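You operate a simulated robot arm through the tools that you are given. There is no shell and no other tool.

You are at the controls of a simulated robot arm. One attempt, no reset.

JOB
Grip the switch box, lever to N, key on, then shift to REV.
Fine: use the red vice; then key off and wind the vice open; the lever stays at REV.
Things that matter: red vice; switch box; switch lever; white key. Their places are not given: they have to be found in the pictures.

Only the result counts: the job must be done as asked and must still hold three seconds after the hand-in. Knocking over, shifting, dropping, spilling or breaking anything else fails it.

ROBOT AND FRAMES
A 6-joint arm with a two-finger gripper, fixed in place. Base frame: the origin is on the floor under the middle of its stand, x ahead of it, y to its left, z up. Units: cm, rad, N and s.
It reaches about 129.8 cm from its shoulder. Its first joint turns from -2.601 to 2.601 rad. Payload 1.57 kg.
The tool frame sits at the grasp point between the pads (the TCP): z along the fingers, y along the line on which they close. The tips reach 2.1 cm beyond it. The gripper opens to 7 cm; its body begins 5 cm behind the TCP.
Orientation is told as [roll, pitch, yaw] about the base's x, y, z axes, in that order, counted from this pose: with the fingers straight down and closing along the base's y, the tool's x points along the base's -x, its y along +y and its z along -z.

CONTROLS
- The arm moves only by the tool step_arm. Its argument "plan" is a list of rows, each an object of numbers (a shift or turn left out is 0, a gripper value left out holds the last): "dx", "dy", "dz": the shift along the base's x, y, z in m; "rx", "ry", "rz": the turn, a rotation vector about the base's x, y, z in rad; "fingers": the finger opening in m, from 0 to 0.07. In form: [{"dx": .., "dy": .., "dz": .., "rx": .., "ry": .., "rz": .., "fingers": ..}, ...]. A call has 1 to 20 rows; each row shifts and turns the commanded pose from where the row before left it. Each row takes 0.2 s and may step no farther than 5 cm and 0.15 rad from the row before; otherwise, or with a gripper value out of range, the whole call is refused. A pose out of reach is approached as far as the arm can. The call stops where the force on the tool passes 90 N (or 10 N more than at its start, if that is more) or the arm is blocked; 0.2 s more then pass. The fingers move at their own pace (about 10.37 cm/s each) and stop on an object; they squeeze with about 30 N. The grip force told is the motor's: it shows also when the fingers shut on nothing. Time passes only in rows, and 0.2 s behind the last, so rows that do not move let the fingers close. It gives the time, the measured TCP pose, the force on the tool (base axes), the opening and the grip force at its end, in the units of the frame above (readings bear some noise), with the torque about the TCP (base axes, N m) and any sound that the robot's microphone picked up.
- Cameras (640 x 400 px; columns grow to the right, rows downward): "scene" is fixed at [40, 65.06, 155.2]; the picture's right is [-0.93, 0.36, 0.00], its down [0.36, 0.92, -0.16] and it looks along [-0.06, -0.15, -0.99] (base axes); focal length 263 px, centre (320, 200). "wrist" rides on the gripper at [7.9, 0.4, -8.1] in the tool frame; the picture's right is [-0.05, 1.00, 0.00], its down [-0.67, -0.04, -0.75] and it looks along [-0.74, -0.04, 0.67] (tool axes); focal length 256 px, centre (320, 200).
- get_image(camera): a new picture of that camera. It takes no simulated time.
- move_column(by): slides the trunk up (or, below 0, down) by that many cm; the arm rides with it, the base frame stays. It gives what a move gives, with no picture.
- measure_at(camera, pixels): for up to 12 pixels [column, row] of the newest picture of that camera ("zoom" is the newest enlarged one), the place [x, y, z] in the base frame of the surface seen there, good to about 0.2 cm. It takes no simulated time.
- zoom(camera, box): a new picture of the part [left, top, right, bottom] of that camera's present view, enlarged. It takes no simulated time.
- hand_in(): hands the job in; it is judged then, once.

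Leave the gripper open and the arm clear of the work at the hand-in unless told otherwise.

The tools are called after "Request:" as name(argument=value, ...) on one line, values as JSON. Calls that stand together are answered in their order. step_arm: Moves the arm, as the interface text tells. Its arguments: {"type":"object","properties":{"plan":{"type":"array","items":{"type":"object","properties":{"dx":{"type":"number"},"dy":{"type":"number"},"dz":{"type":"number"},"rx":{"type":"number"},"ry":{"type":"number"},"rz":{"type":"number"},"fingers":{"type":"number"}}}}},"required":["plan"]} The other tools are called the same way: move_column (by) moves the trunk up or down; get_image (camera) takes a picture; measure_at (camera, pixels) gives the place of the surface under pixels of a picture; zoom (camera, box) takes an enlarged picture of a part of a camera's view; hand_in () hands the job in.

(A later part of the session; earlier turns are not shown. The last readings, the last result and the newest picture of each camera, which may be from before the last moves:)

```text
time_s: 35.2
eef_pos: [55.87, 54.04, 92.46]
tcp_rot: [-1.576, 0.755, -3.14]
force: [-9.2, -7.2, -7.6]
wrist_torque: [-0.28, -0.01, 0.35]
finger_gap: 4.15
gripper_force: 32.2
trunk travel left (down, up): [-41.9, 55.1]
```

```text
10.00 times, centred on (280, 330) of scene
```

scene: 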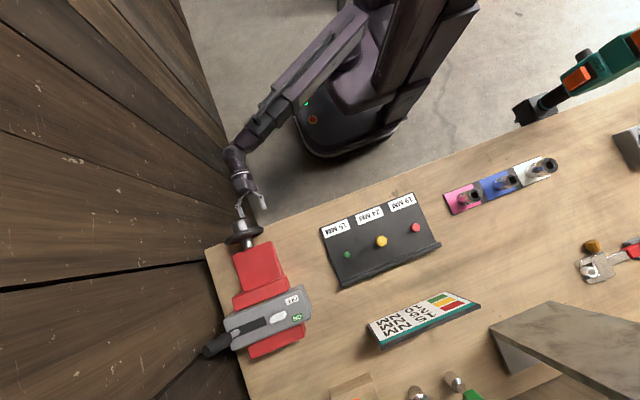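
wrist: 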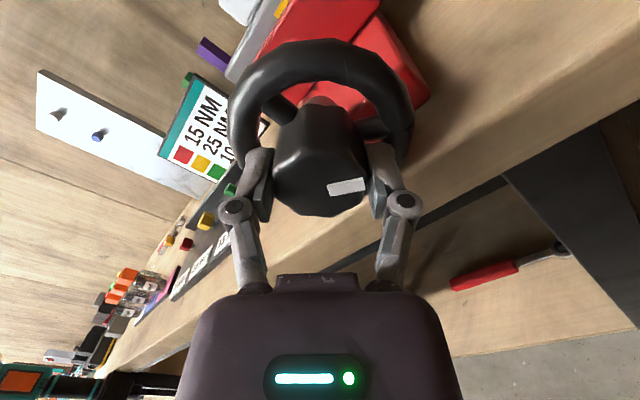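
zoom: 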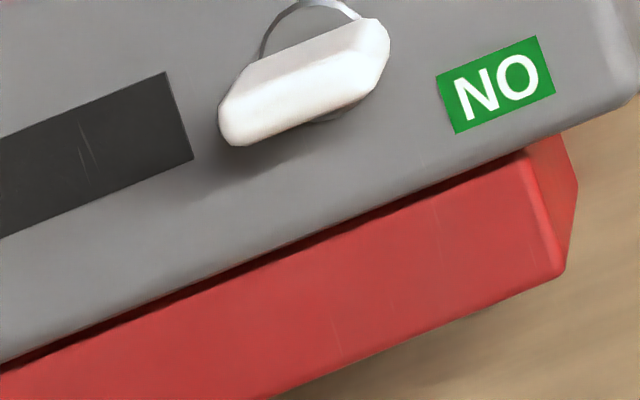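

The front jaw now touches the box with no gap, having moved about 0.45 cm, and the box has been pushed against the back jaw, so it is clamped. I'll release the knob and back out along -y.

Request:
step_arm(plan=[{"fingers": 0.06}, {}, {}, {"dy": -0.015}, {"dy": -0.02}, {"dy": -0.03}])

Request:
get_image(camera="wrist")

Request:
zoom(camera="scene", box=[215, 285, 275, 325])

```text
time_s: 36.6
eef_pos: [55.92, 47.26, 92.37]
tcp_rot: [-1.572, 0.759, -3.14]
force: [0.0, -0.8, 0.3]
wrist_torque: [-0.02, -0.02, -0.03]
finger_gap: 6.0
gripper_force: 0.1
trunk travel left (down, up): [-41.9, 55.1]
```

```text
taken
```

wrist: 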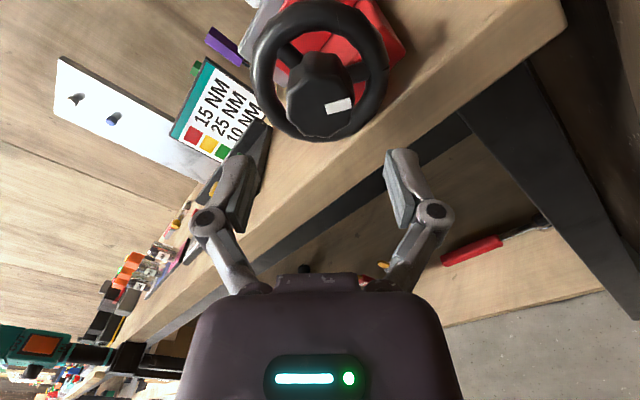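

```text
10.00 times, centred on (245, 305) of scene
```

zoom: 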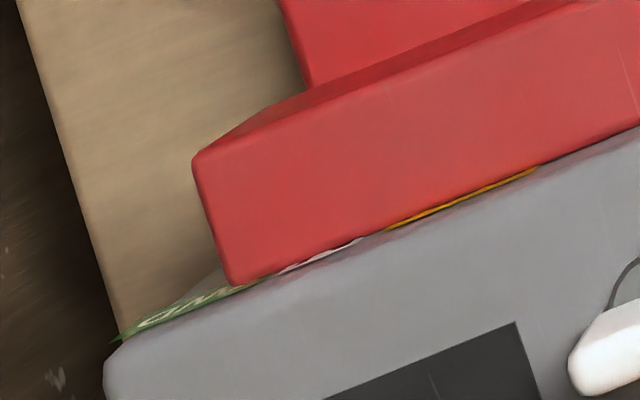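

The knob stayed put and the box is still held. The next tool pose has the fingers slanting down and toward +x, closing along y, so the wrist stays clear of the plank wall. I'll raise the trunk 40 cm first.

Request:
move_column(by=40)

Request:
get_image(camera="scene")

```text
time_s: 40.5
eef_pos: [55.98, 47.32, 132.37]
tcp_rot: [-1.572, 0.758, -3.139]
force: [0.0, -0.1, -0.6]
wrist_torque: [0.0, 0.0, 0.01]
finger_gap: 6.01
gripper_force: 0.0
trunk travel left (down, up): [-81.9, 15.1]
```

```text
taken
```

scene: 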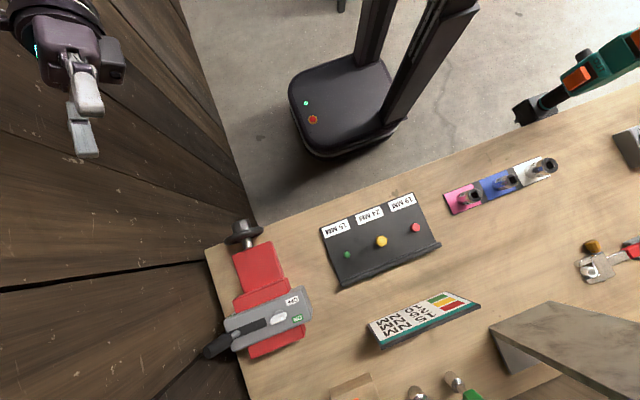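

All clear. Now I'll rotate the hand to the slanted, downward pose, with the matching drop in height.

Request:
step_arm(plan=[{"dz": -0.01935, "rx": -0.10367, "rz": -0.0981}, {"dz": -0.01896, "rx": -0.10367, "rz": -0.0981}, {"dz": -0.01818, "rx": -0.10367, "rz": -0.0981}, {"dz": -0.01703, "rx": -0.10367, "rz": -0.0981}, {"dz": -0.01554, "rx": -0.10367, "rz": -0.0981}, {"dz": -0.01371, "rx": -0.10367, "rz": -0.0981}, {"dz": -0.01164, "rx": -0.10367, "rz": -0.0981}, {"dz": -0.00929, "rx": -0.10367, "rz": -0.0981}, {"dz": -0.00679, "rx": -0.10367, "rz": -0.0981}, {"dz": -0.00412, "rx": -0.10367, "rz": -0.0981}, {"dz": -0.00139, "rx": -0.10367, "rz": -0.0981}])

Request:
get_image(camera="wrist")

Request:
get_image(camera="scene")

```text
time_s: 42.9
eef_pos: [58.76, 43.19, 123.21]
tcp_rot: [-0.803, 0.785, -3.103]
force: [-0.8, 0.3, 0.5]
wrist_torque: [-0.01, 0.01, 0.03]
finger_gap: 5.99
gripper_force: 0.1
out of reach, approached as far as the arm can: row 5, 6, 7, 8, 9, 10, 11
trunk travel left (down, up): [-81.9, 15.1]
```

```text
taken
```

wrist: 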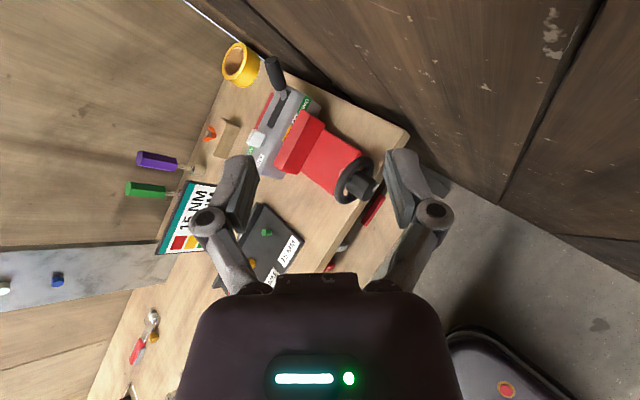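

```text
taken
```

scene: 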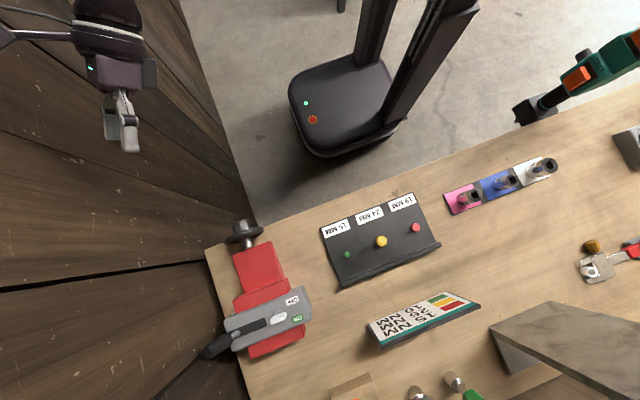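

The wrist reached a joint limit partway through that rotation. I'll undo it and go back to the hand roll of the starting pose, which is known to be reachable, then pitch down from there.

Request:
step_arm(plan=[{"dx": -0.004, "dy": 0.005, "dz": 0.01303, "rx": 0.08997, "rz": 0.08513}, {"dx": -0.004, "dy": 0.005, "dz": 0.01424, "rx": 0.08997, "rz": 0.08513}, {"dx": -0.004, "dy": 0.005, "dz": 0.01522, "rx": 0.08997, "rz": 0.08513}, {"dx": -0.004, "dy": 0.005, "dz": 0.01599, "rx": 0.08997, "rz": 0.08513}, {"dx": -0.004, "dy": 0.005, "dz": 0.01649, "rx": 0.08997, "rz": 0.08513}, {"dx": -0.004, "dy": 0.005, "dz": 0.01675, "rx": 0.08997, "rz": 0.08513}])

```text
time_s: 44.3
eef_pos: [56.73, 46.24, 132.45]
tcp_rot: [-1.569, 0.798, -3.139]
force: [-0.4, -0.9, 0.2]
wrist_torque: [-0.03, 0.02, 0.0]
finger_gap: 5.99
gripper_force: 0.1
trunk travel left (down, up): [-81.9, 15.1]
```

I'm back to horizontal fingers. Next I'll roll back by -2.34 rad to the known-good roll.

Request:
step_arm(plan=[{"ry": -0.1465}, {"ry": -0.1465}, {"ry": -0.1465}, {"ry": -0.1465}, {"ry": -0.1465}, {"ry": -0.1465}, {"ry": -0.1465}, {"ry": -0.1465}, {"ry": -0.1465}, {"ry": -0.1465}, {"ry": -0.1465}, {"ry": -0.1465}, {"ry": -0.1465}, {"ry": -0.1465}, {"ry": -0.1465}, {"ry": -0.1465}])

```text
time_s: 47.7
eef_pos: [56.49, 46.15, 132.32]
tcp_rot: [1.565, 0.0, -0.003]
force: [-0.5, -0.4, 0.0]
wrist_torque: [0.02, 0.03, -0.01]
finger_gap: 5.99
gripper_force: 0.1
trunk travel left (down, up): [-81.9, 15.1]
```

Now I'll pitch the fingers down by -π/2 about x, following the height change.

Request:
step_arm(plan=[{"dz": -0.0265, "rx": -0.1423}, {"dz": -0.02596, "rx": -0.1423}, {"dz": -0.0249, "rx": -0.1423}, {"dz": -0.02331, "rx": -0.1423}, {"dz": -0.02128, "rx": -0.1423}, {"dz": -0.01877, "rx": -0.1423}, {"dz": -0.01594, "rx": -0.1423}, {"dz": -0.01272, "rx": -0.1423}, {"dz": -0.00929, "rx": -0.1423}, {"dz": -0.00564, "rx": -0.1423}, {"dz": -0.0019, "rx": -0.1423}])

Request:
get_image(camera="wrist")

Request:
get_image(camera="scene")

```text
time_s: 50.1
eef_pos: [56.52, 46.19, 113.78]
tcp_rot: [0.001, -0.005, -0.001]
force: [0.3, 0.5, 0.1]
wrist_torque: [-0.01, -0.05, -0.01]
finger_gap: 6.02
gripper_force: 0.0
trunk travel left (down, up): [-81.9, 15.1]
```

```text
taken
```

wrist: 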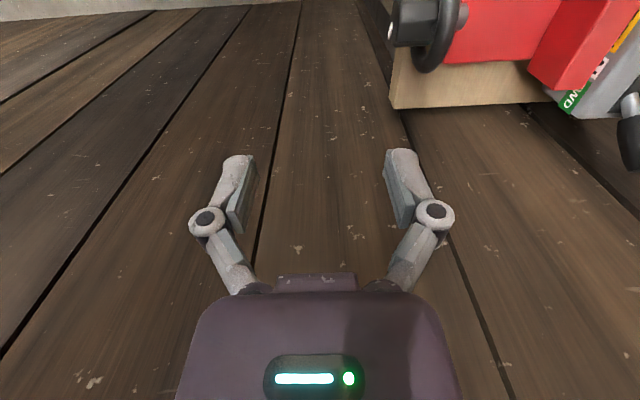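

```text
taken
```

scene: 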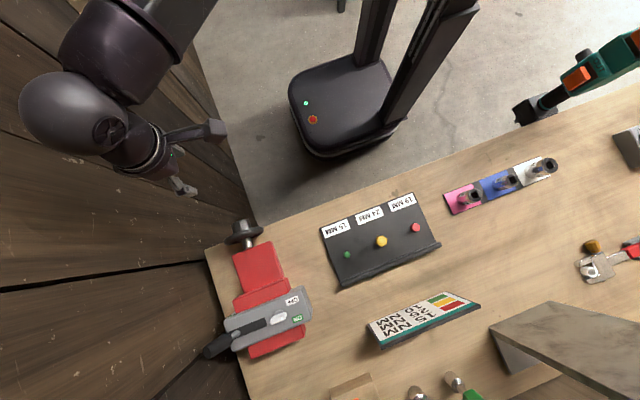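

Fingers are down at (56.5, 46.2, 113.8). The wrist bulb shows at (70,110) in the scene picture, so I'll measure how near it is to the wall.

Request:
measure_at(camera="scene", pixels=[[28, 110], [50, 80], [75, 110], [120, 130], [100, 50], [62, 60], [150, 160], [205, 130], [130, 175], [60, 155], [180, 30]])

```text
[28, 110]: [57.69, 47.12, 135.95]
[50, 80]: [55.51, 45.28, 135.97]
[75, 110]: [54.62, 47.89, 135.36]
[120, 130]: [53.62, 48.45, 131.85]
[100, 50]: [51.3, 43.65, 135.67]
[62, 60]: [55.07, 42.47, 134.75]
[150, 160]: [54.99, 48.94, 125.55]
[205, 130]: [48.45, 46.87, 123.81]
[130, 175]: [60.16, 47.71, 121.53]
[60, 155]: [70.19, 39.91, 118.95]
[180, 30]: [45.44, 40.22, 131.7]
```

The hand only reaches about 3.7 cm toward the wall from its axis, so there is room. I'll move to (44, 75) at this height to look at the box, lever and key from the -x side.

Request:
step_arm(plan=[{"dx": -0.0156, "dy": 0.036}, {"dx": -0.0156, "dy": 0.036}, {"dx": -0.0156, "dy": 0.036}, {"dx": -0.0156, "dy": 0.036}, {"dx": -0.0156, "dy": 0.036}, {"dx": -0.0156, "dy": 0.036}, {"dx": -0.0156, "dy": 0.036}, {"dx": -0.0156, "dy": 0.036}])

Request:
get_image(camera="wrist")

Request:
get_image(camera="scene")

```text
time_s: 51.9
eef_pos: [44.16, 75.3, 113.81]
tcp_rot: [0.005, -0.003, -0.002]
force: [0.3, 1.0, 0.1]
wrist_torque: [0.03, 0.03, 0.01]
finger_gap: 6.0
gripper_force: 0.1
trunk travel left (down, up): [-81.9, 15.1]
```

```text
taken
```

wrist: 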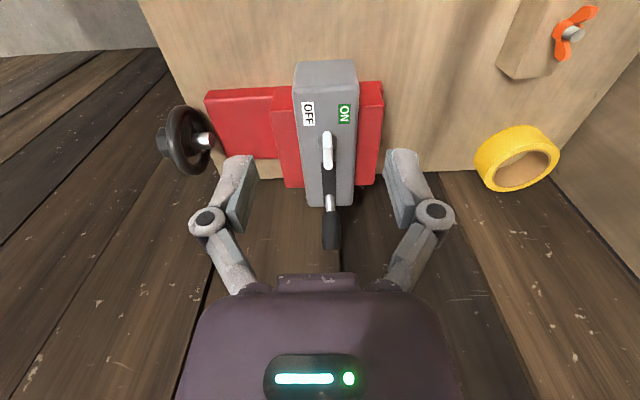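

```text
taken
```

scene: 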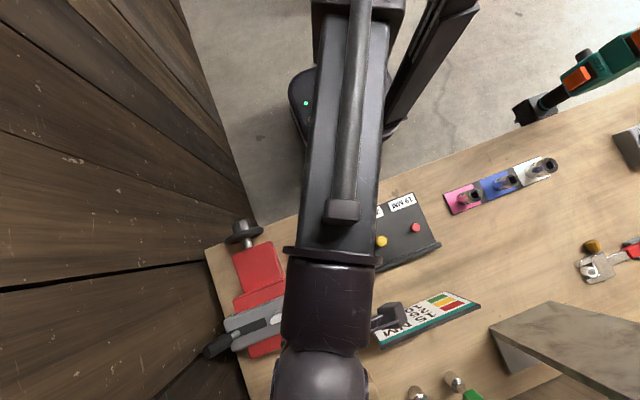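

The arm is a straight telescoping one, so I know its footprint now. The wrist camera looks straight at the box: the key is at (326,150), the lever at (332,230), and the labels are OFF (308,113) and ON (345,114). I'll zoom in.

Request:
zoom(camera="wrist", box=[260, 50, 400, 260])

Request:
measure_at(camera="zoom", pixels=[[330, 165], [312, 180], [312, 210], [300, 230], [325, 325], [325, 370]])

```text
1.90 times, centred on (330, 155) of wrist
```

zoom: 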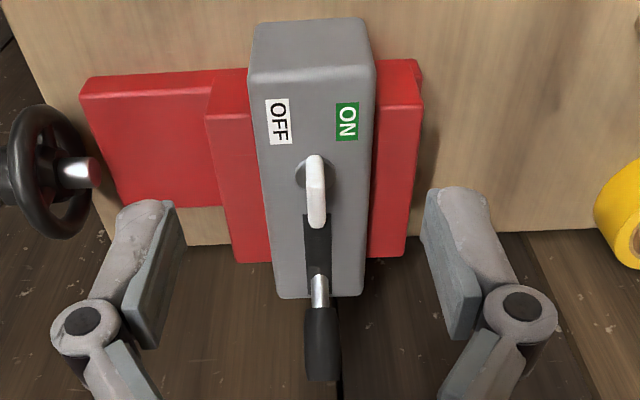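

```text
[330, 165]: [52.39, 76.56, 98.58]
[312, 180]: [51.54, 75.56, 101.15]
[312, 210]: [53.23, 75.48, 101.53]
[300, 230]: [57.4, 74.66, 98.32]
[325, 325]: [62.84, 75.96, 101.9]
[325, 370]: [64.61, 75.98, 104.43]
```

I'll zoom closer on the key and the lever.

Request:
zoom(camera="wrist", box=[290, 90, 365, 180])

Request:
measure_at(camera="zoom", pixels=[[310, 190], [312, 250], [312, 310], [300, 340], [325, 340], [288, 250], [335, 250], [350, 220], [280, 215], [305, 180], [325, 180], [313, 280]])

```text
4.44 times, centred on (328, 135) of wrist
```

zoom: 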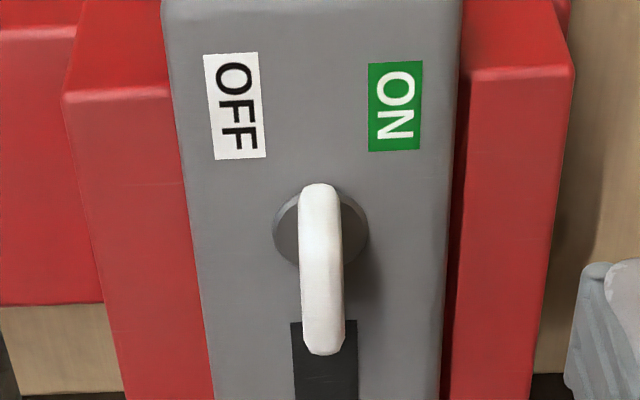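

```text
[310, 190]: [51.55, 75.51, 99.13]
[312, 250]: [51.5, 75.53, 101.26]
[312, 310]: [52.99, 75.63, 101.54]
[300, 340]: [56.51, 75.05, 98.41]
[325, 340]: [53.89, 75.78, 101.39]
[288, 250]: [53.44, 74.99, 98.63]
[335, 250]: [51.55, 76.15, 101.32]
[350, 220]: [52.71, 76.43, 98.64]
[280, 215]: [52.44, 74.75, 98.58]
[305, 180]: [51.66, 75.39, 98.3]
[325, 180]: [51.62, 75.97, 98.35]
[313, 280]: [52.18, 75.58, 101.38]
```

The key blade runs along x, centred at about (52.85, 75.65), with its top at z≈101.5. Now I'll look at the lever in detail.

Request:
zoom(camera="wrist", box=[300, 160, 365, 260])

Request:
measure_at(camera="zoom", pixels=[[322, 150], [322, 170], [325, 200], [325, 230], [325, 260], [325, 300], [325, 330], [295, 260], [360, 260], [325, 345], [300, 100], [330, 60]])

```text
4.00 times, centred on (332, 210) of wrist
```

zoom: 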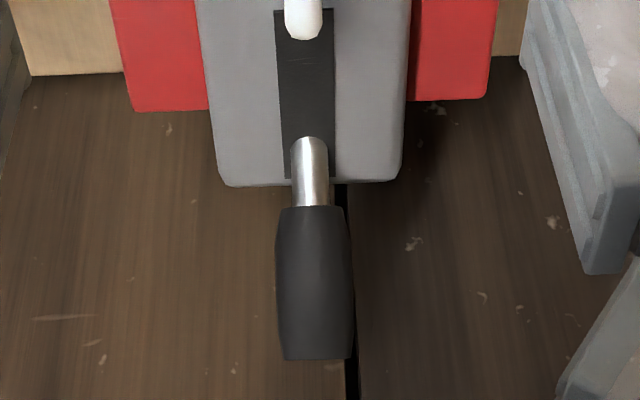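

```text
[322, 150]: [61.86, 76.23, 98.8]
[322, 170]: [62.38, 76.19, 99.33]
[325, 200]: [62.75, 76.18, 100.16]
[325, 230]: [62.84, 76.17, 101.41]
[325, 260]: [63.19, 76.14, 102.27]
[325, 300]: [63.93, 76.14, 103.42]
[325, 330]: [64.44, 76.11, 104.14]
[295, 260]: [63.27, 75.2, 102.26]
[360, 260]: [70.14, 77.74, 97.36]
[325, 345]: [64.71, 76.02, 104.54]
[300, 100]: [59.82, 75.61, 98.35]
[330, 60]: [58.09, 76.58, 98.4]
```

The lever handle is about 2.4 cm thick and leans about 31° toward +x. Its pivot is near (59.7, 75.8, 93.8), so N should be vertical at x≈59.7. I'll go above the lever with a slight 0.25 rad tilt, which keeps the wrist off the wall.

Request:
step_arm(plan=[{"dx": 0.0408, "dy": 0.001, "dz": 0.00023, "ry": -0.05, "fingers": 0.055}, {"dx": 0.0408, "dy": 0.001, "dz": 0.0007, "ry": -0.05}, {"dx": 0.0408, "dy": 0.001, "dz": 0.00116, "ry": -0.05}, {"dx": 0.0408, "dy": 0.001, "dz": 0.0016, "ry": -0.05}, {"dx": 0.0408, "dy": 0.001, "dz": 0.0021, "ry": -0.05}])

Request:
get_image(camera="wrist")

Request:
get_image(camera="scene")

```text
time_s: 53.1
eef_pos: [64.43, 75.54, 114.26]
tcp_rot: [0.005, -0.251, -0.002]
force: [0.3, -0.3, 0.5]
wrist_torque: [0.03, 0.01, 0.01]
finger_gap: 5.51
gripper_force: 0.0
trunk travel left (down, up): [-81.9, 15.1]
```

```text
taken
```

wrist: 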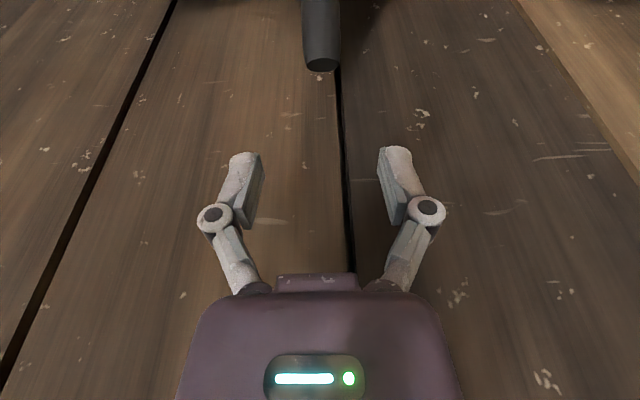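

```text
taken
```

scene: 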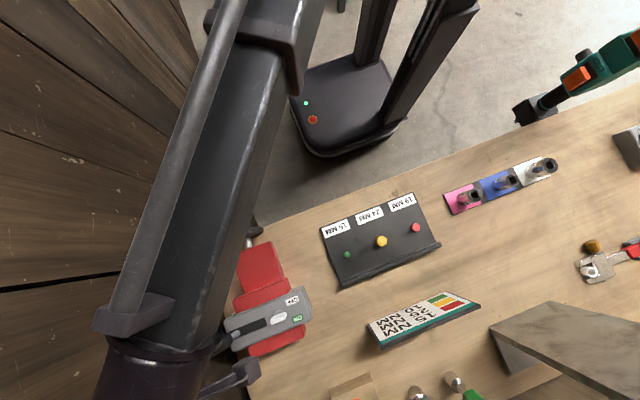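

The lever tip at (321,65) is centred between the fingers. I'll measure it from here to refine the tip position and angle.

Request:
measure_at(camera="wrist", pixels=[[320, 63], [305, 63], [338, 63], [320, 57], [320, 68], [320, 45], [320, 30], [320, 10], [308, 30], [335, 30]])

```text
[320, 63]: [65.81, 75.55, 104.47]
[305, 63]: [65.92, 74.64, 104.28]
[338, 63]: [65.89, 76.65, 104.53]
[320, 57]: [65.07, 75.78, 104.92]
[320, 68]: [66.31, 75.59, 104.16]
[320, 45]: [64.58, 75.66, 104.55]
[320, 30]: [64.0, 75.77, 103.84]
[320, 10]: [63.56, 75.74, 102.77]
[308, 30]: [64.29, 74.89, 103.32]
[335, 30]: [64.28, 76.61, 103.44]
```

The tip centre is at about (65.8, 75.65, 104.45), giving an angle of about 30°. I'll lower the trunk 12.15 cm so the fingers straddle the handle.

Request:
move_column(by=-12.15)

Request:
get_image(camera="wrist")

```text
time_s: 54.6
eef_pos: [64.33, 75.4, 102.36]
tcp_rot: [0.006, -0.251, -0.002]
force: [1.0, 0.2, 0.0]
wrist_torque: [-0.01, 0.0, -0.01]
finger_gap: 5.5
gripper_force: 0.0
trunk travel left (down, up): [-69.8, 27.2]
```

```text
taken
```

wrist: 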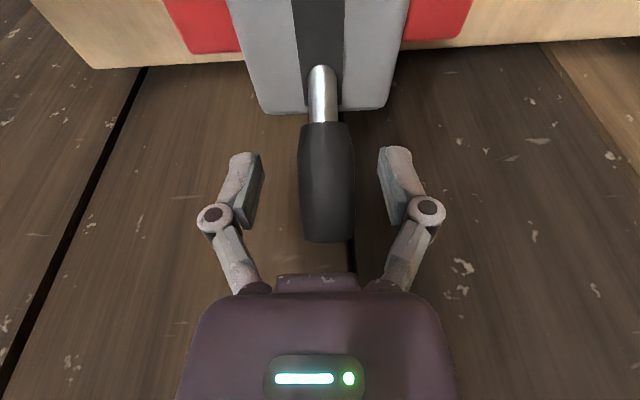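

The handle sits between the fingers, slightly to +y. I'll measure before closing.

Request:
measure_at(camera="wrist", pixels=[[325, 190], [302, 190], [350, 190], [325, 150], [325, 225], [322, 95], [255, 190], [385, 190]])

```text
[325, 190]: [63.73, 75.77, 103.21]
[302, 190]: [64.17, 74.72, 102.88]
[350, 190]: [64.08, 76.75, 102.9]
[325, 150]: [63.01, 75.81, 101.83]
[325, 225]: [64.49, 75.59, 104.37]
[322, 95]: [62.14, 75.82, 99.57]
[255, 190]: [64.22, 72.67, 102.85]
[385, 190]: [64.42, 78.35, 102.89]
```

The handle centre is at y≈75.73 and the fingers are centred at 75.5. I'll shift +0.2 cm and close on the handle.

Request:
step_arm(plan=[{"dy": 0.0022}, {"fingers": 0.0}, {}, {}, {}])

```text
time_s: 55.8
eef_pos: [64.37, 75.83, 102.36]
tcp_rot: [0.006, -0.253, -0.001]
force: [5.2, 7.1, 11.2]
wrist_torque: [0.03, 0.08, 0.0]
finger_gap: 2.62
gripper_force: 30.3
trunk travel left (down, up): [-69.8, 27.2]
```

Gripped at a 2.62 cm opening. I'll start swinging the lever toward -x along its arc, first half only, and check the forces and the box.

Request:
step_arm(plan=[{"dx": -0.00542, "dz": 0.00278, "ry": -0.0543}, {"dx": -0.00559, "dz": 0.00242, "ry": -0.0406}, {"dx": -0.00573, "dz": 0.00207, "ry": -0.0312}, {"dx": -0.00585, "dz": 0.00171, "ry": -0.0241}])

Request:
get_image(camera="wrist")

Request:
zoom(camera="scene", box=[195, 275, 325, 365])

```text
time_s: 56.8
eef_pos: [62.13, 75.6, 103.12]
tcp_rot: [0.006, -0.403, -0.001]
force: [14.5, 11.1, 11.3]
wrist_torque: [0.01, -0.94, 0.01]
finger_gap: 2.63
gripper_force: 29.9
trunk travel left (down, up): [-69.8, 27.2]
```

```text
taken
```

wrist: 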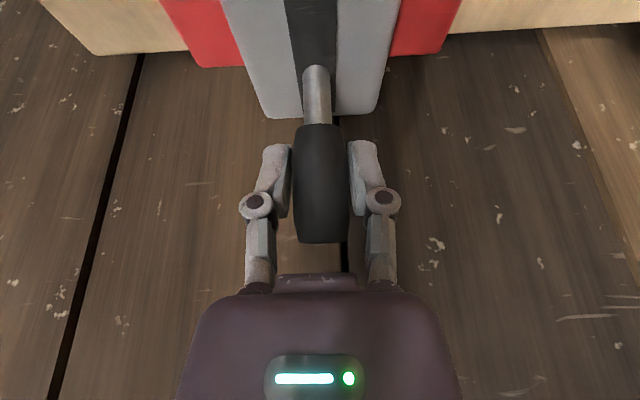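

```text
4.44 times, centred on (260, 320) of scene
```

zoom: 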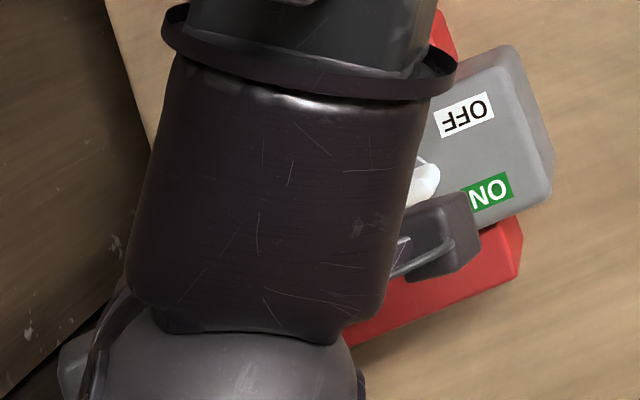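

The lever follows and the forces are small. I'll continue to vertical (N).

Request:
step_arm(plan=[{"dx": -0.00593, "dz": 0.00133, "ry": -0.0178}, {"dx": -0.00603, "dz": 0.00096, "ry": -0.0125}, {"dx": -0.00605, "dz": 0.00057, "ry": -0.0072}, {"dx": -0.00609, "dz": 0.00019, "ry": -0.0025}])

Request:
get_image(camera="wrist")

Request:
zoom(camera="scene", box=[195, 275, 325, 365])

```text
time_s: 57.8
eef_pos: [59.49, 75.71, 103.33]
tcp_rot: [0.006, -0.443, -0.001]
force: [9.2, 9.0, 4.1]
wrist_torque: [0.05, -0.97, 0.07]
finger_gap: 2.61
gripper_force: 30.3
trunk travel left (down, up): [-69.8, 27.2]
```

```text
taken
```

wrist: 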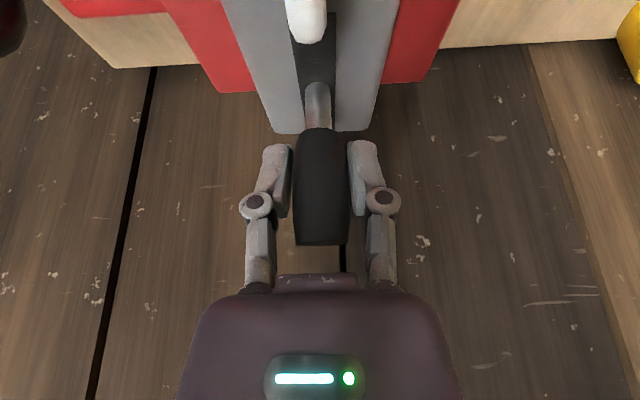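

```text
4.44 times, centred on (260, 320) of scene
```

zoom: 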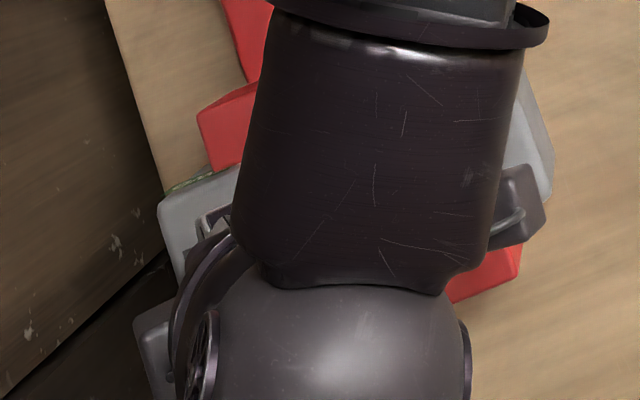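

I'll measure the lever's lean and the slot ends to see where N is.

Request:
zoom(camera="wrist", box=[220, 0, 420, 260])

Request:
measure_at(camera="wrist", pixels=[[320, 95], [320, 115], [321, 140], [321, 180], [321, 210], [321, 235], [310, 48], [328, 48], [300, 100], [345, 60], [305, 45]])

```text
1.54 times, centred on (320, 130) of wrist
```

zoom: 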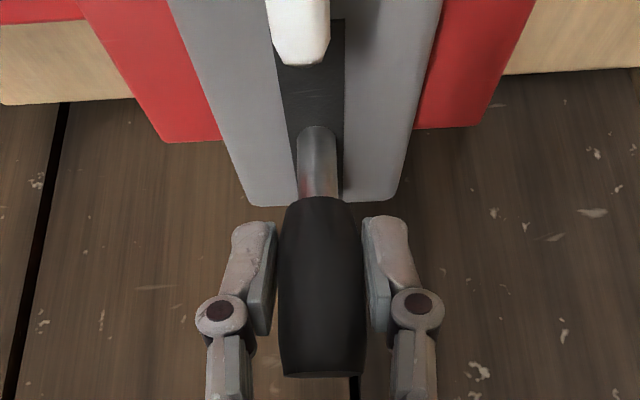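

```text
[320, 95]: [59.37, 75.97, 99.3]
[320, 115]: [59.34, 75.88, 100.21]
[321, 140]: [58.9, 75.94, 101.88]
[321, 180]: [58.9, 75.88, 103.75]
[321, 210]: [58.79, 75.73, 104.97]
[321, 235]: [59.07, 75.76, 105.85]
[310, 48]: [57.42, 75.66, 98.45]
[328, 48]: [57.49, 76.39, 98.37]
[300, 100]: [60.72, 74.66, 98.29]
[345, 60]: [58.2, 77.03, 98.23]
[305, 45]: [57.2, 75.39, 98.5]
```

The lever is now vertical within a degree or two. Its axis is at x≈59.9 and the slot runs about 56.0 to 63.6, so it should be at N. I'll open the fingers and see whether it settles there.

Request:
step_arm(plan=[{"fingers": 0.055}, {}, {}, {}])

Request:
get_image(camera="wrist")

Request:
measure_at(camera="wrist", pixels=[[320, 95], [320, 115], [321, 140], [321, 160], [321, 180], [321, 210], [321, 235]])

```text
time_s: 58.8
eef_pos: [59.8, 75.64, 103.43]
tcp_rot: [0.005, -0.442, -0.001]
force: [0.5, 0.0, -1.3]
wrist_torque: [0.0, 0.0, 0.0]
finger_gap: 5.53
gripper_force: 0.1
trunk travel left (down, up): [-69.8, 27.2]
```

```text
taken
```

wrist: 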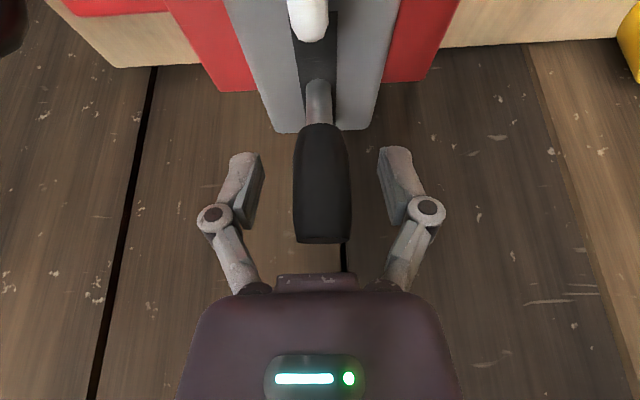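

```text
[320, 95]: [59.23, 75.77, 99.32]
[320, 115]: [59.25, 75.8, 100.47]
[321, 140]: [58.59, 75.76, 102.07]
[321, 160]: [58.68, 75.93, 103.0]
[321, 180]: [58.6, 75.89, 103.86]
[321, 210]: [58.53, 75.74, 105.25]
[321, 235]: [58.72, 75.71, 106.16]
```

The lever stays vertical after release, so it's in N. Now I'll raise the trunk 15 cm straight up to clear the lever top at z≈106.

Request:
move_column(by=15)

Request:
step_arm(plan=[{"dx": -0.0174, "dz": -0.0074, "ry": 0.1105}, {"dx": -0.0174, "dz": -0.0056, "ry": 0.1105}, {"dx": -0.0174, "dz": -0.0036, "ry": 0.1105}, {"dx": -0.0174, "dz": -0.0012, "ry": 0.1105}])

Request:
get_image(camera="wrist")

```text
time_s: 60.5
eef_pos: [59.67, 75.67, 118.37]
tcp_rot: [0.006, -0.441, -0.001]
force: [-0.1, 0.5, 0.1]
wrist_torque: [0.03, -0.01, 0.03]
finger_gap: 5.5
gripper_force: 0.0
trunk travel left (down, up): [-84.8, 12.2]
```

```text
time_s: 61.5
eef_pos: [52.77, 75.48, 116.58]
tcp_rot: [0.003, 0.0, -0.002]
force: [-0.5, -0.9, 0.0]
wrist_torque: [-0.01, 0.0, 0.01]
finger_gap: 5.51
gripper_force: 0.0
trunk travel left (down, up): [-84.8, 12.2]
```

```text
taken
```

wrist: 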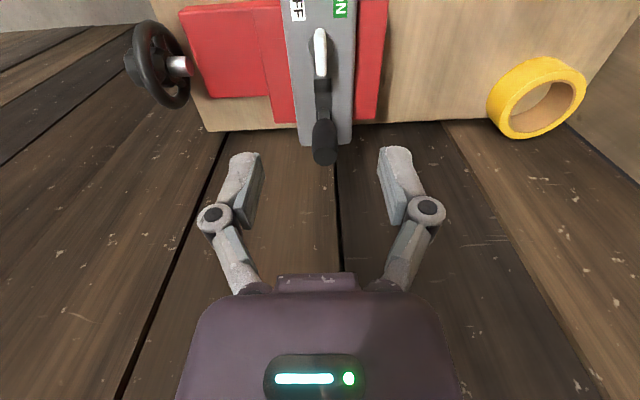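

The lever shows upright and the key is at (320,52). I'll measure both from here.

Request:
zoom(camera="wrist", box=[270, 0, 370, 170])

Request:
measure_at(camera="wrist", pixels=[[320, 45], [320, 60], [320, 72], [314, 60], [327, 60], [320, 35], [323, 100], [323, 125], [323, 145], [323, 155], [315, 155], [332, 155]])

```text
2.35 times, centred on (320, 85) of wrist
```

zoom: 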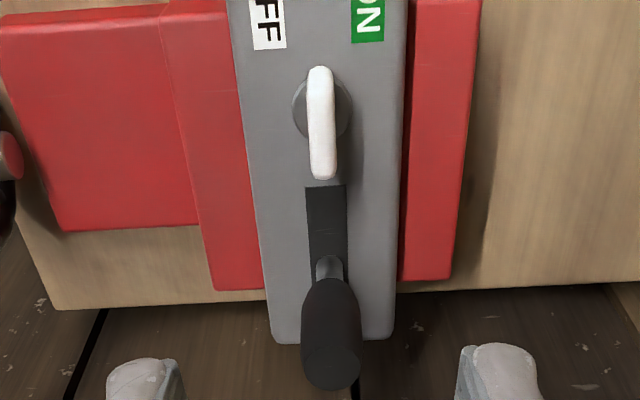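

```text
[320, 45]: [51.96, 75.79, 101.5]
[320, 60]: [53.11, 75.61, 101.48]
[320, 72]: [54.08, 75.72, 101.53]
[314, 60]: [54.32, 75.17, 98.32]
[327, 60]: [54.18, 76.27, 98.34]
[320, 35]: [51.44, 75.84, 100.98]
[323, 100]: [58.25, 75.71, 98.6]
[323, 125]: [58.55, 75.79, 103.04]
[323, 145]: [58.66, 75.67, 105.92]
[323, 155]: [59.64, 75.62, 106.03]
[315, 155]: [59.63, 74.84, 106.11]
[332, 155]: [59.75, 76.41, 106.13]
```

The key blade is centred at about (52.85, 75.72), top z=101.5, and the lever top is at (59.7, 75.6, 106). I'll centre over the key, narrow the fingers to 4 cm and lower 15.2 cm.

Request:
step_arm(plan=[{"dx": 0.0008, "dy": 0.0022, "fingers": 0.04}, {}, {}])

Request:
move_column(by=-10)

Request:
get_image(camera="wrist")

```text
time_s: 62.3
eef_pos: [52.89, 75.81, 116.66]
tcp_rot: [0.004, -0.001, -0.001]
force: [0.1, -0.3, -0.3]
wrist_torque: [0.02, 0.0, -0.01]
finger_gap: 4.01
gripper_force: 0.1
trunk travel left (down, up): [-84.8, 12.2]
```

```text
time_s: 63.6
eef_pos: [52.9, 75.75, 106.76]
tcp_rot: [0.004, 0.0, -0.002]
force: [0.5, 0.6, 0.5]
wrist_torque: [-0.01, -0.01, -0.02]
finger_gap: 3.99
gripper_force: 0.1
trunk travel left (down, up): [-74.8, 22.2]
```

```text
taken
```

wrist: 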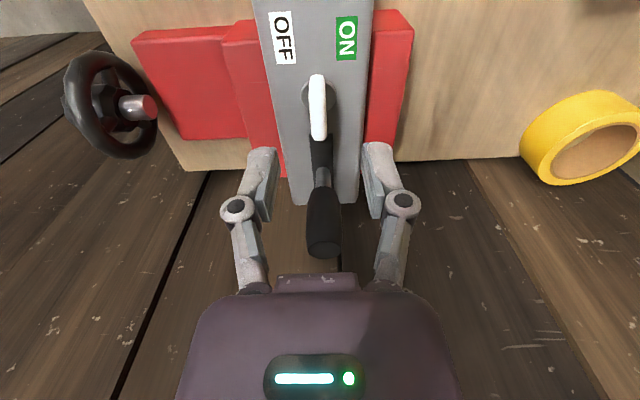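

Key and fingers are centred: key at column 317, fingers at 268 and 370. I'll lower the last 5.4 cm.

Request:
move_column(by=-5.4)

Request:
get_image(camera="wrist")

```text
time_s: 64.6
eef_pos: [52.88, 75.71, 101.22]
tcp_rot: [0.003, 0.002, -0.002]
force: [-0.1, -0.1, 1.1]
wrist_torque: [0.0, 0.03, 0.04]
finger_gap: 3.99
gripper_force: 0.1
trunk travel left (down, up): [-69.4, 27.6]
```

```text
taken
```

wrist: 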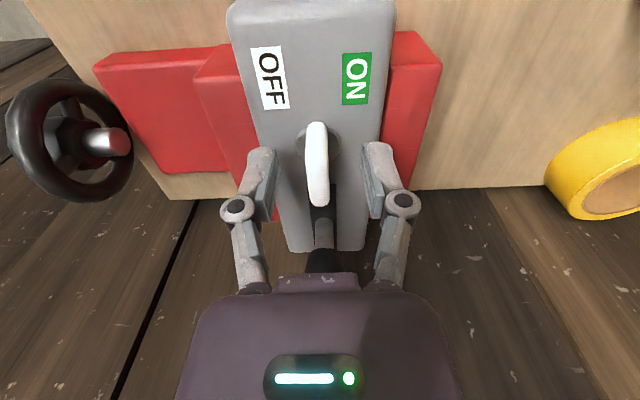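

The fingers straddle the key blade with no contact. I'll close on it.

Request:
step_arm(plan=[{"fingers": 0.0}, {}, {}, {}])

Request:
get_image(camera="wrist")

```text
time_s: 65.6
eef_pos: [53.01, 75.64, 101.26]
tcp_rot: [0.003, 0.001, -0.002]
force: [0.2, -6.9, 0.1]
wrist_torque: [-0.15, -0.07, 0.0]
finger_gap: 0.95
gripper_force: 29.6
trunk travel left (down, up): [-69.4, 27.6]
```

```text
taken
```

wrist: 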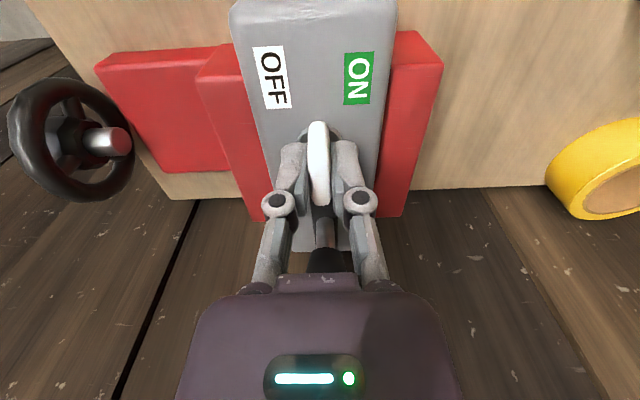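

The key is gripped at 0.95 cm. I'll turn clockwise seen from above (-rz), so the -x end moves toward the ON label, starting with 0.2 rad as a test.

Request:
step_arm(plan=[{"rz": -0.1}, {"rz": -0.1}])

Request:
get_image(camera="wrist")

```text
time_s: 66.2
eef_pos: [52.84, 75.71, 101.25]
tcp_rot: [0.004, 0.001, -0.202]
force: [-0.1, -9.8, 0.2]
wrist_torque: [-0.17, 0.02, 0.01]
finger_gap: 0.95
gripper_force: 30.0
trunk travel left (down, up): [-69.4, 27.6]
```

```text
taken
```

wrist: 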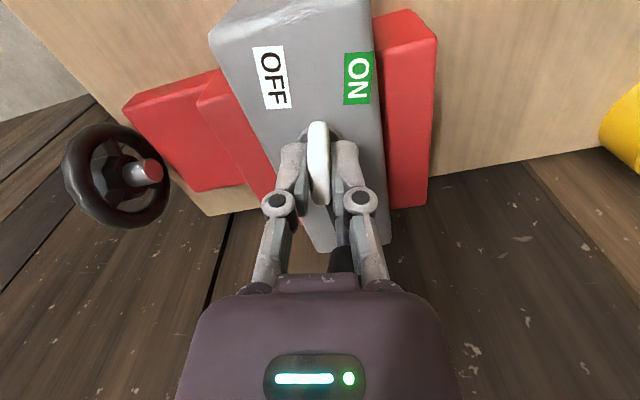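

The key turned freely, with torque about 0. The OFF/ON stickers also turned with it, so they belong to the key piece. I'll continue clockwise in steps and watch for a stop or click.

Request:
step_arm(plan=[{"rz": -0.1}, {"rz": -0.1}, {"rz": -0.1}, {"rz": -0.1}])

Request:
get_image(camera="wrist")

```text
time_s: 67.2
eef_pos: [52.95, 75.78, 101.3]
tcp_rot: [0.005, 0.0, -0.602]
force: [1.4, -8.7, -1.0]
wrist_torque: [-0.19, -0.02, 0.01]
finger_gap: 0.97
gripper_force: 30.7
trunk travel left (down, up): [-69.4, 27.6]
```

```text
taken
```

wrist: 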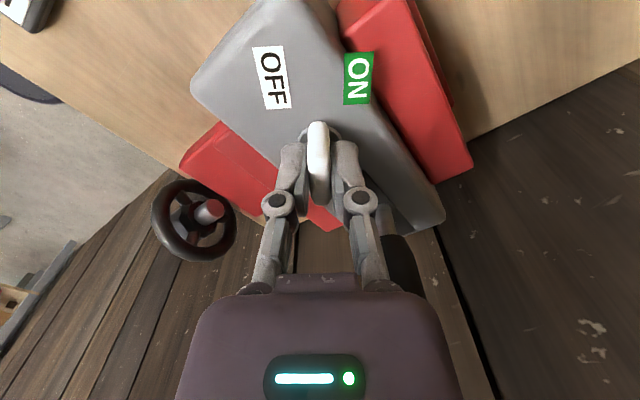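

The key is still free and the lever at (400,265) is close to but not touching the hand. I'll continue in small steps.

Request:
step_arm(plan=[{"rz": -0.1}, {"rz": -0.1}, {"rz": -0.1}, {"rz": -0.1}])

Request:
get_image(camera="wrist")

```text
time_s: 68.2
eef_pos: [52.86, 75.73, 101.3]
tcp_rot: [0.006, 0.001, -1.003]
force: [5.0, -1.6, 6.5]
wrist_torque: [-0.23, -0.29, 0.02]
finger_gap: 0.95
gripper_force: 30.0
trunk travel left (down, up): [-69.4, 27.6]
```

```text
taken
```

wrist: 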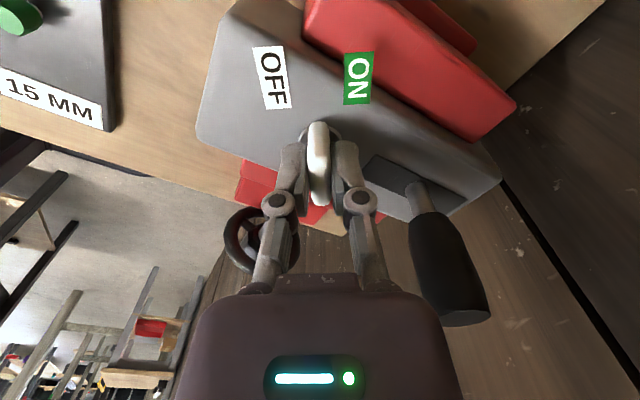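

The gripper body is about ±4 cm wide, so it still clears the lever, whose surface is at x≈58.6. I'll continue with two smaller steps and watch the forces.

Request:
step_arm(plan=[{"rz": -0.08}, {"rz": -0.08}])

Request:
get_image(camera="wrist")

```text
time_s: 68.8
eef_pos: [53.02, 75.81, 101.22]
tcp_rot: [0.005, 0.001, -1.163]
force: [5.7, 2.7, 8.9]
wrist_torque: [0.01, -0.13, 0.6]
finger_gap: 1.09
gripper_force: 30.3
trunk travel left (down, up): [-69.4, 27.6]
```

```text
taken
```

wrist: 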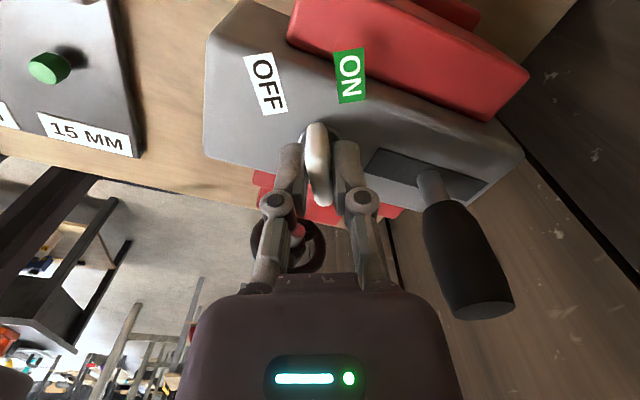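

The torque jumped to 0.6 N·m and the opening grew slightly, so the key reached its stop at about 60°: that's ON. I'll ease back 0.08 rad to relieve the load, then open the fingers.

Request:
step_arm(plan=[{"rz": 0.08}, {"fingers": 0.035}, {}, {}])

Request:
get_image(camera="wrist")

```text
time_s: 69.8
eef_pos: [52.91, 75.83, 101.27]
tcp_rot: [0.004, 0.001, -1.082]
force: [0.2, -0.4, -0.3]
wrist_torque: [0.05, -0.02, 0.03]
finger_gap: 3.48
gripper_force: 0.1
trunk travel left (down, up): [-69.4, 27.6]
```

```text
taken
```

wrist: 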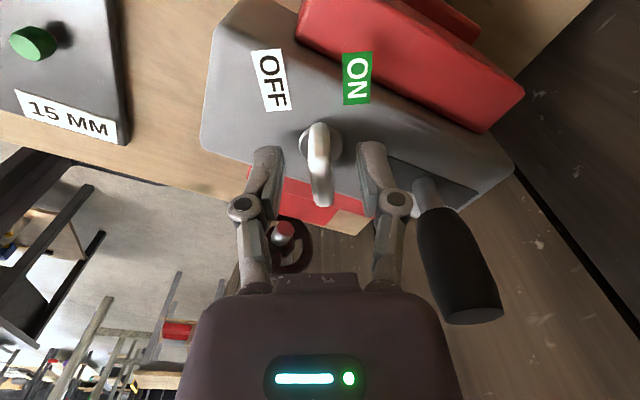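

The key stays turned by about 60° after release, and the 60° range matches the OFF-to-ON sticker spacing. I'll raise the trunk 15 cm, straighten the yaw, and check.

Request:
move_column(by=15)

Request:
step_arm(plan=[{"rz": 0.135}, {"rz": 0.135}, {"rz": 0.135}, {"rz": 0.135}, {"rz": 0.135}, {"rz": 0.135}, {"rz": 0.135}, {"rz": 0.135}])

Request:
get_image(camera="wrist")

Request:
zoom(camera="wrist", box=[270, 0, 370, 170])

```text
time_s: 71.5
eef_pos: [52.84, 75.8, 116.29]
tcp_rot: [0.004, 0.0, -1.081]
force: [0.3, -0.4, -0.6]
wrist_torque: [0.0, -0.02, -0.01]
finger_gap: 3.51
gripper_force: 0.1
trunk travel left (down, up): [-84.4, 12.6]
```

```text
time_s: 73.3
eef_pos: [52.66, 75.75, 116.32]
tcp_rot: [0.004, -0.001, 0.001]
force: [-0.4, -0.4, -0.6]
wrist_torque: [0.01, 0.02, 0.01]
finger_gap: 3.5
gripper_force: 0.0
trunk travel left (down, up): [-84.4, 12.6]
```

```text
taken
```

wrist: 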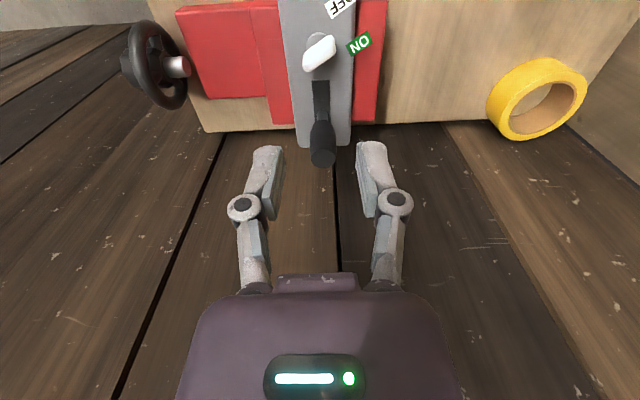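

```text
2.35 times, centred on (320, 85) of wrist
```

zoom: 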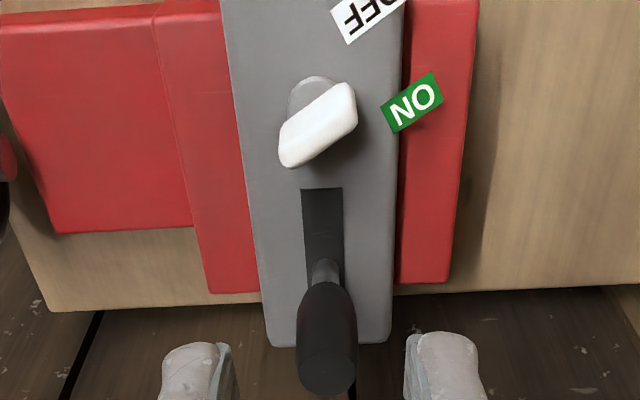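

Key ON is confirmed in the picture: it is turned about 60° and the lever is still upright. For REV I'll push the handle toward -x with closed fingers from the wall side, so nothing comes near the key. First I'll position above and to +x of the lever with a 0.35 rad tilt.

Request:
step_arm(plan=[{"dx": 0.02585, "dz": 0.000712, "ry": -0.0875, "fingers": 0.0}, {"dx": 0.02585, "dz": 0.002132, "ry": -0.0875}, {"dx": 0.02585, "dz": 0.003534, "ry": -0.0875}, {"dx": 0.02585, "dz": 0.004911, "ry": -0.0875}, {}])

Request:
get_image(camera="wrist")

```text
time_s: 74.5
eef_pos: [63.13, 75.9, 117.51]
tcp_rot: [0.005, -0.353, -0.003]
force: [-0.1, -0.2, -0.9]
wrist_torque: [0.0, -0.02, -0.01]
finger_gap: 0.0
gripper_force: 28.8
trunk travel left (down, up): [-84.4, 12.6]
```

```text
taken
```

wrist: 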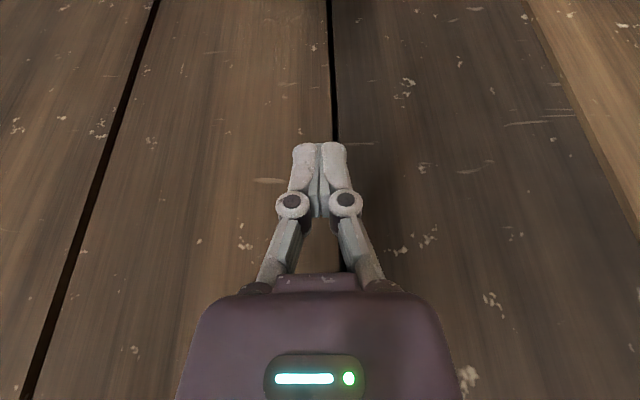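

Fingers are closed. I'll shift another 0.8 cm toward +x for a safe margin to the handle, then lower 13.5 cm beside it.

Request:
step_arm(plan=[{"dx": 0.008, "dy": -0.001}])

Request:
move_column(by=-13.5)

Request:
get_image(camera="wrist")

```text
time_s: 75.0
eef_pos: [64.06, 75.9, 117.42]
tcp_rot: [0.007, -0.352, -0.002]
force: [0.4, -0.7, -0.8]
wrist_torque: [0.01, -0.01, 0.02]
finger_gap: 0.0
gripper_force: 28.7
trunk travel left (down, up): [-84.4, 12.6]
```

```text
time_s: 76.6
eef_pos: [64.02, 75.77, 103.85]
tcp_rot: [0.005, -0.349, -0.001]
force: [0.6, 0.1, -0.7]
wrist_torque: [0.0, -0.04, -0.01]
finger_gap: 0.02
gripper_force: 28.9
trunk travel left (down, up): [-70.9, 26.1]
```

```text
taken
```

wrist: 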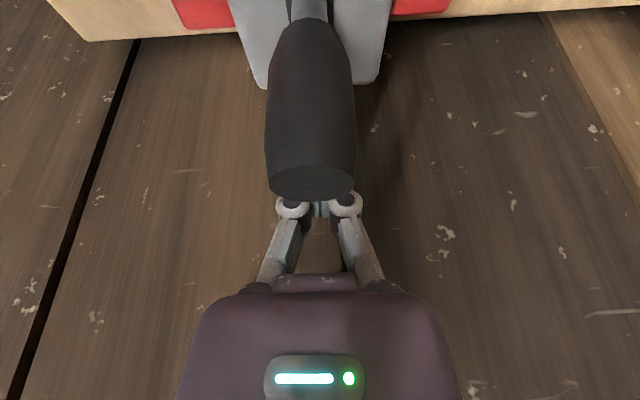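

The fingers are behind the handle on its +x side with no contact yet. I'll push toward -x in 0.5 cm steps.

Request:
step_arm(plan=[{"dx": -0.006}, {"dx": -0.006}, {"dx": -0.006}, {"dx": -0.006}, {"dx": -0.006}])

Request:
get_image(camera="wrist")

```text
time_s: 77.8
eef_pos: [61.05, 75.73, 103.79]
tcp_rot: [0.005, -0.348, -0.001]
force: [-1.0, 0.9, 1.6]
wrist_torque: [0.03, 0.02, 0.02]
finger_gap: 0.02
gripper_force: 28.5
trunk travel left (down, up): [-70.9, 26.1]
```

```text
taken
```

wrist: 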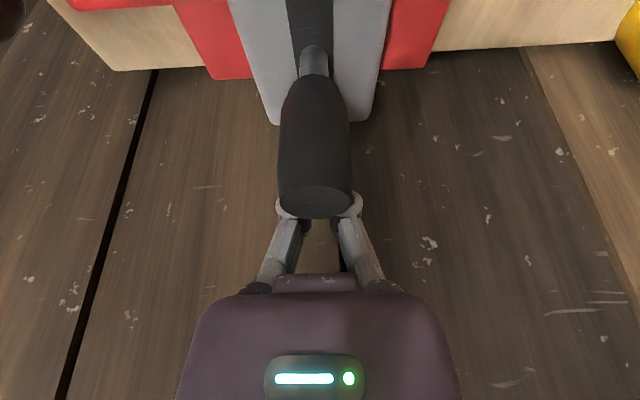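

Nearly at contact. I'll continue pushing 3 cm.

Request:
step_arm(plan=[{"dx": -0.005}, {"dx": -0.005}, {"dx": -0.005}, {"dx": -0.005}, {"dx": -0.005}, {"dx": -0.005}])

Request:
get_image(camera="wrist")

```text
time_s: 79.2
eef_pos: [58.01, 75.79, 103.8]
tcp_rot: [0.004, -0.349, -0.001]
force: [0.0, -0.1, -0.7]
wrist_torque: [0.01, 0.0, 0.0]
finger_gap: 0.0
gripper_force: 29.1
trunk travel left (down, up): [-70.9, 26.1]
```

```text
taken
```

wrist: 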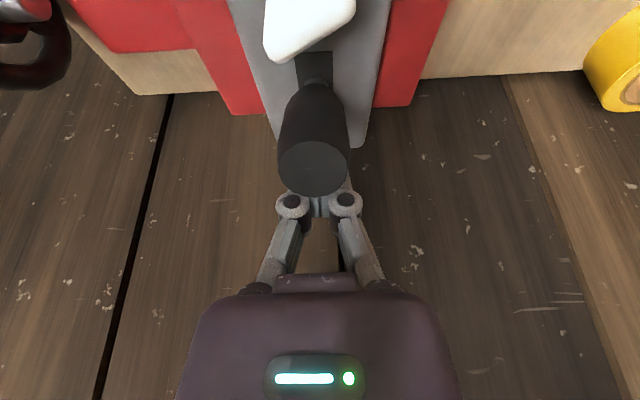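

The lever has moved and the force is now zero, so it may have snapped ahead of the fingers. I'll measure its tip.

Request:
measure_at(camera="wrist", pixels=[[313, 168], [313, 145], [313, 188], [295, 168], [332, 168], [314, 100], [314, 120], [315, 85], [310, 20], [280, 45]])

Request:
zoom(camera="wrist", box=[230, 0, 410, 220])

```text
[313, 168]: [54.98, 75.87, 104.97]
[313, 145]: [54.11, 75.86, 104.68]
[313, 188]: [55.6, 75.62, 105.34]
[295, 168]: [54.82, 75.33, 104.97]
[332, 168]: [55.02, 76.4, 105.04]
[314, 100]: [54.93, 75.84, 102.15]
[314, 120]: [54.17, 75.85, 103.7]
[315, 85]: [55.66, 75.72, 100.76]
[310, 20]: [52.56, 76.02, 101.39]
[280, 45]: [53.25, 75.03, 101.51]
```

```text
1.82 times, centred on (320, 110) of wrist
```

zoom: 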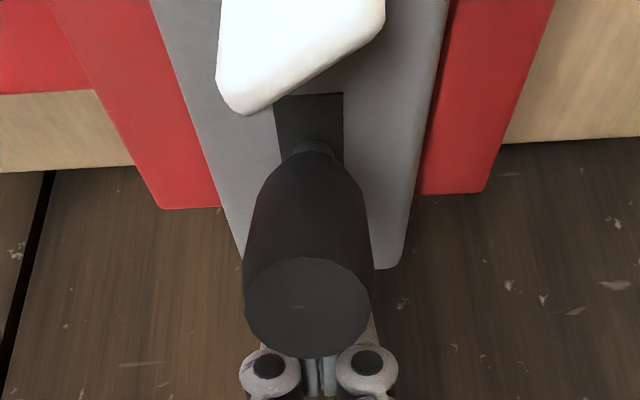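

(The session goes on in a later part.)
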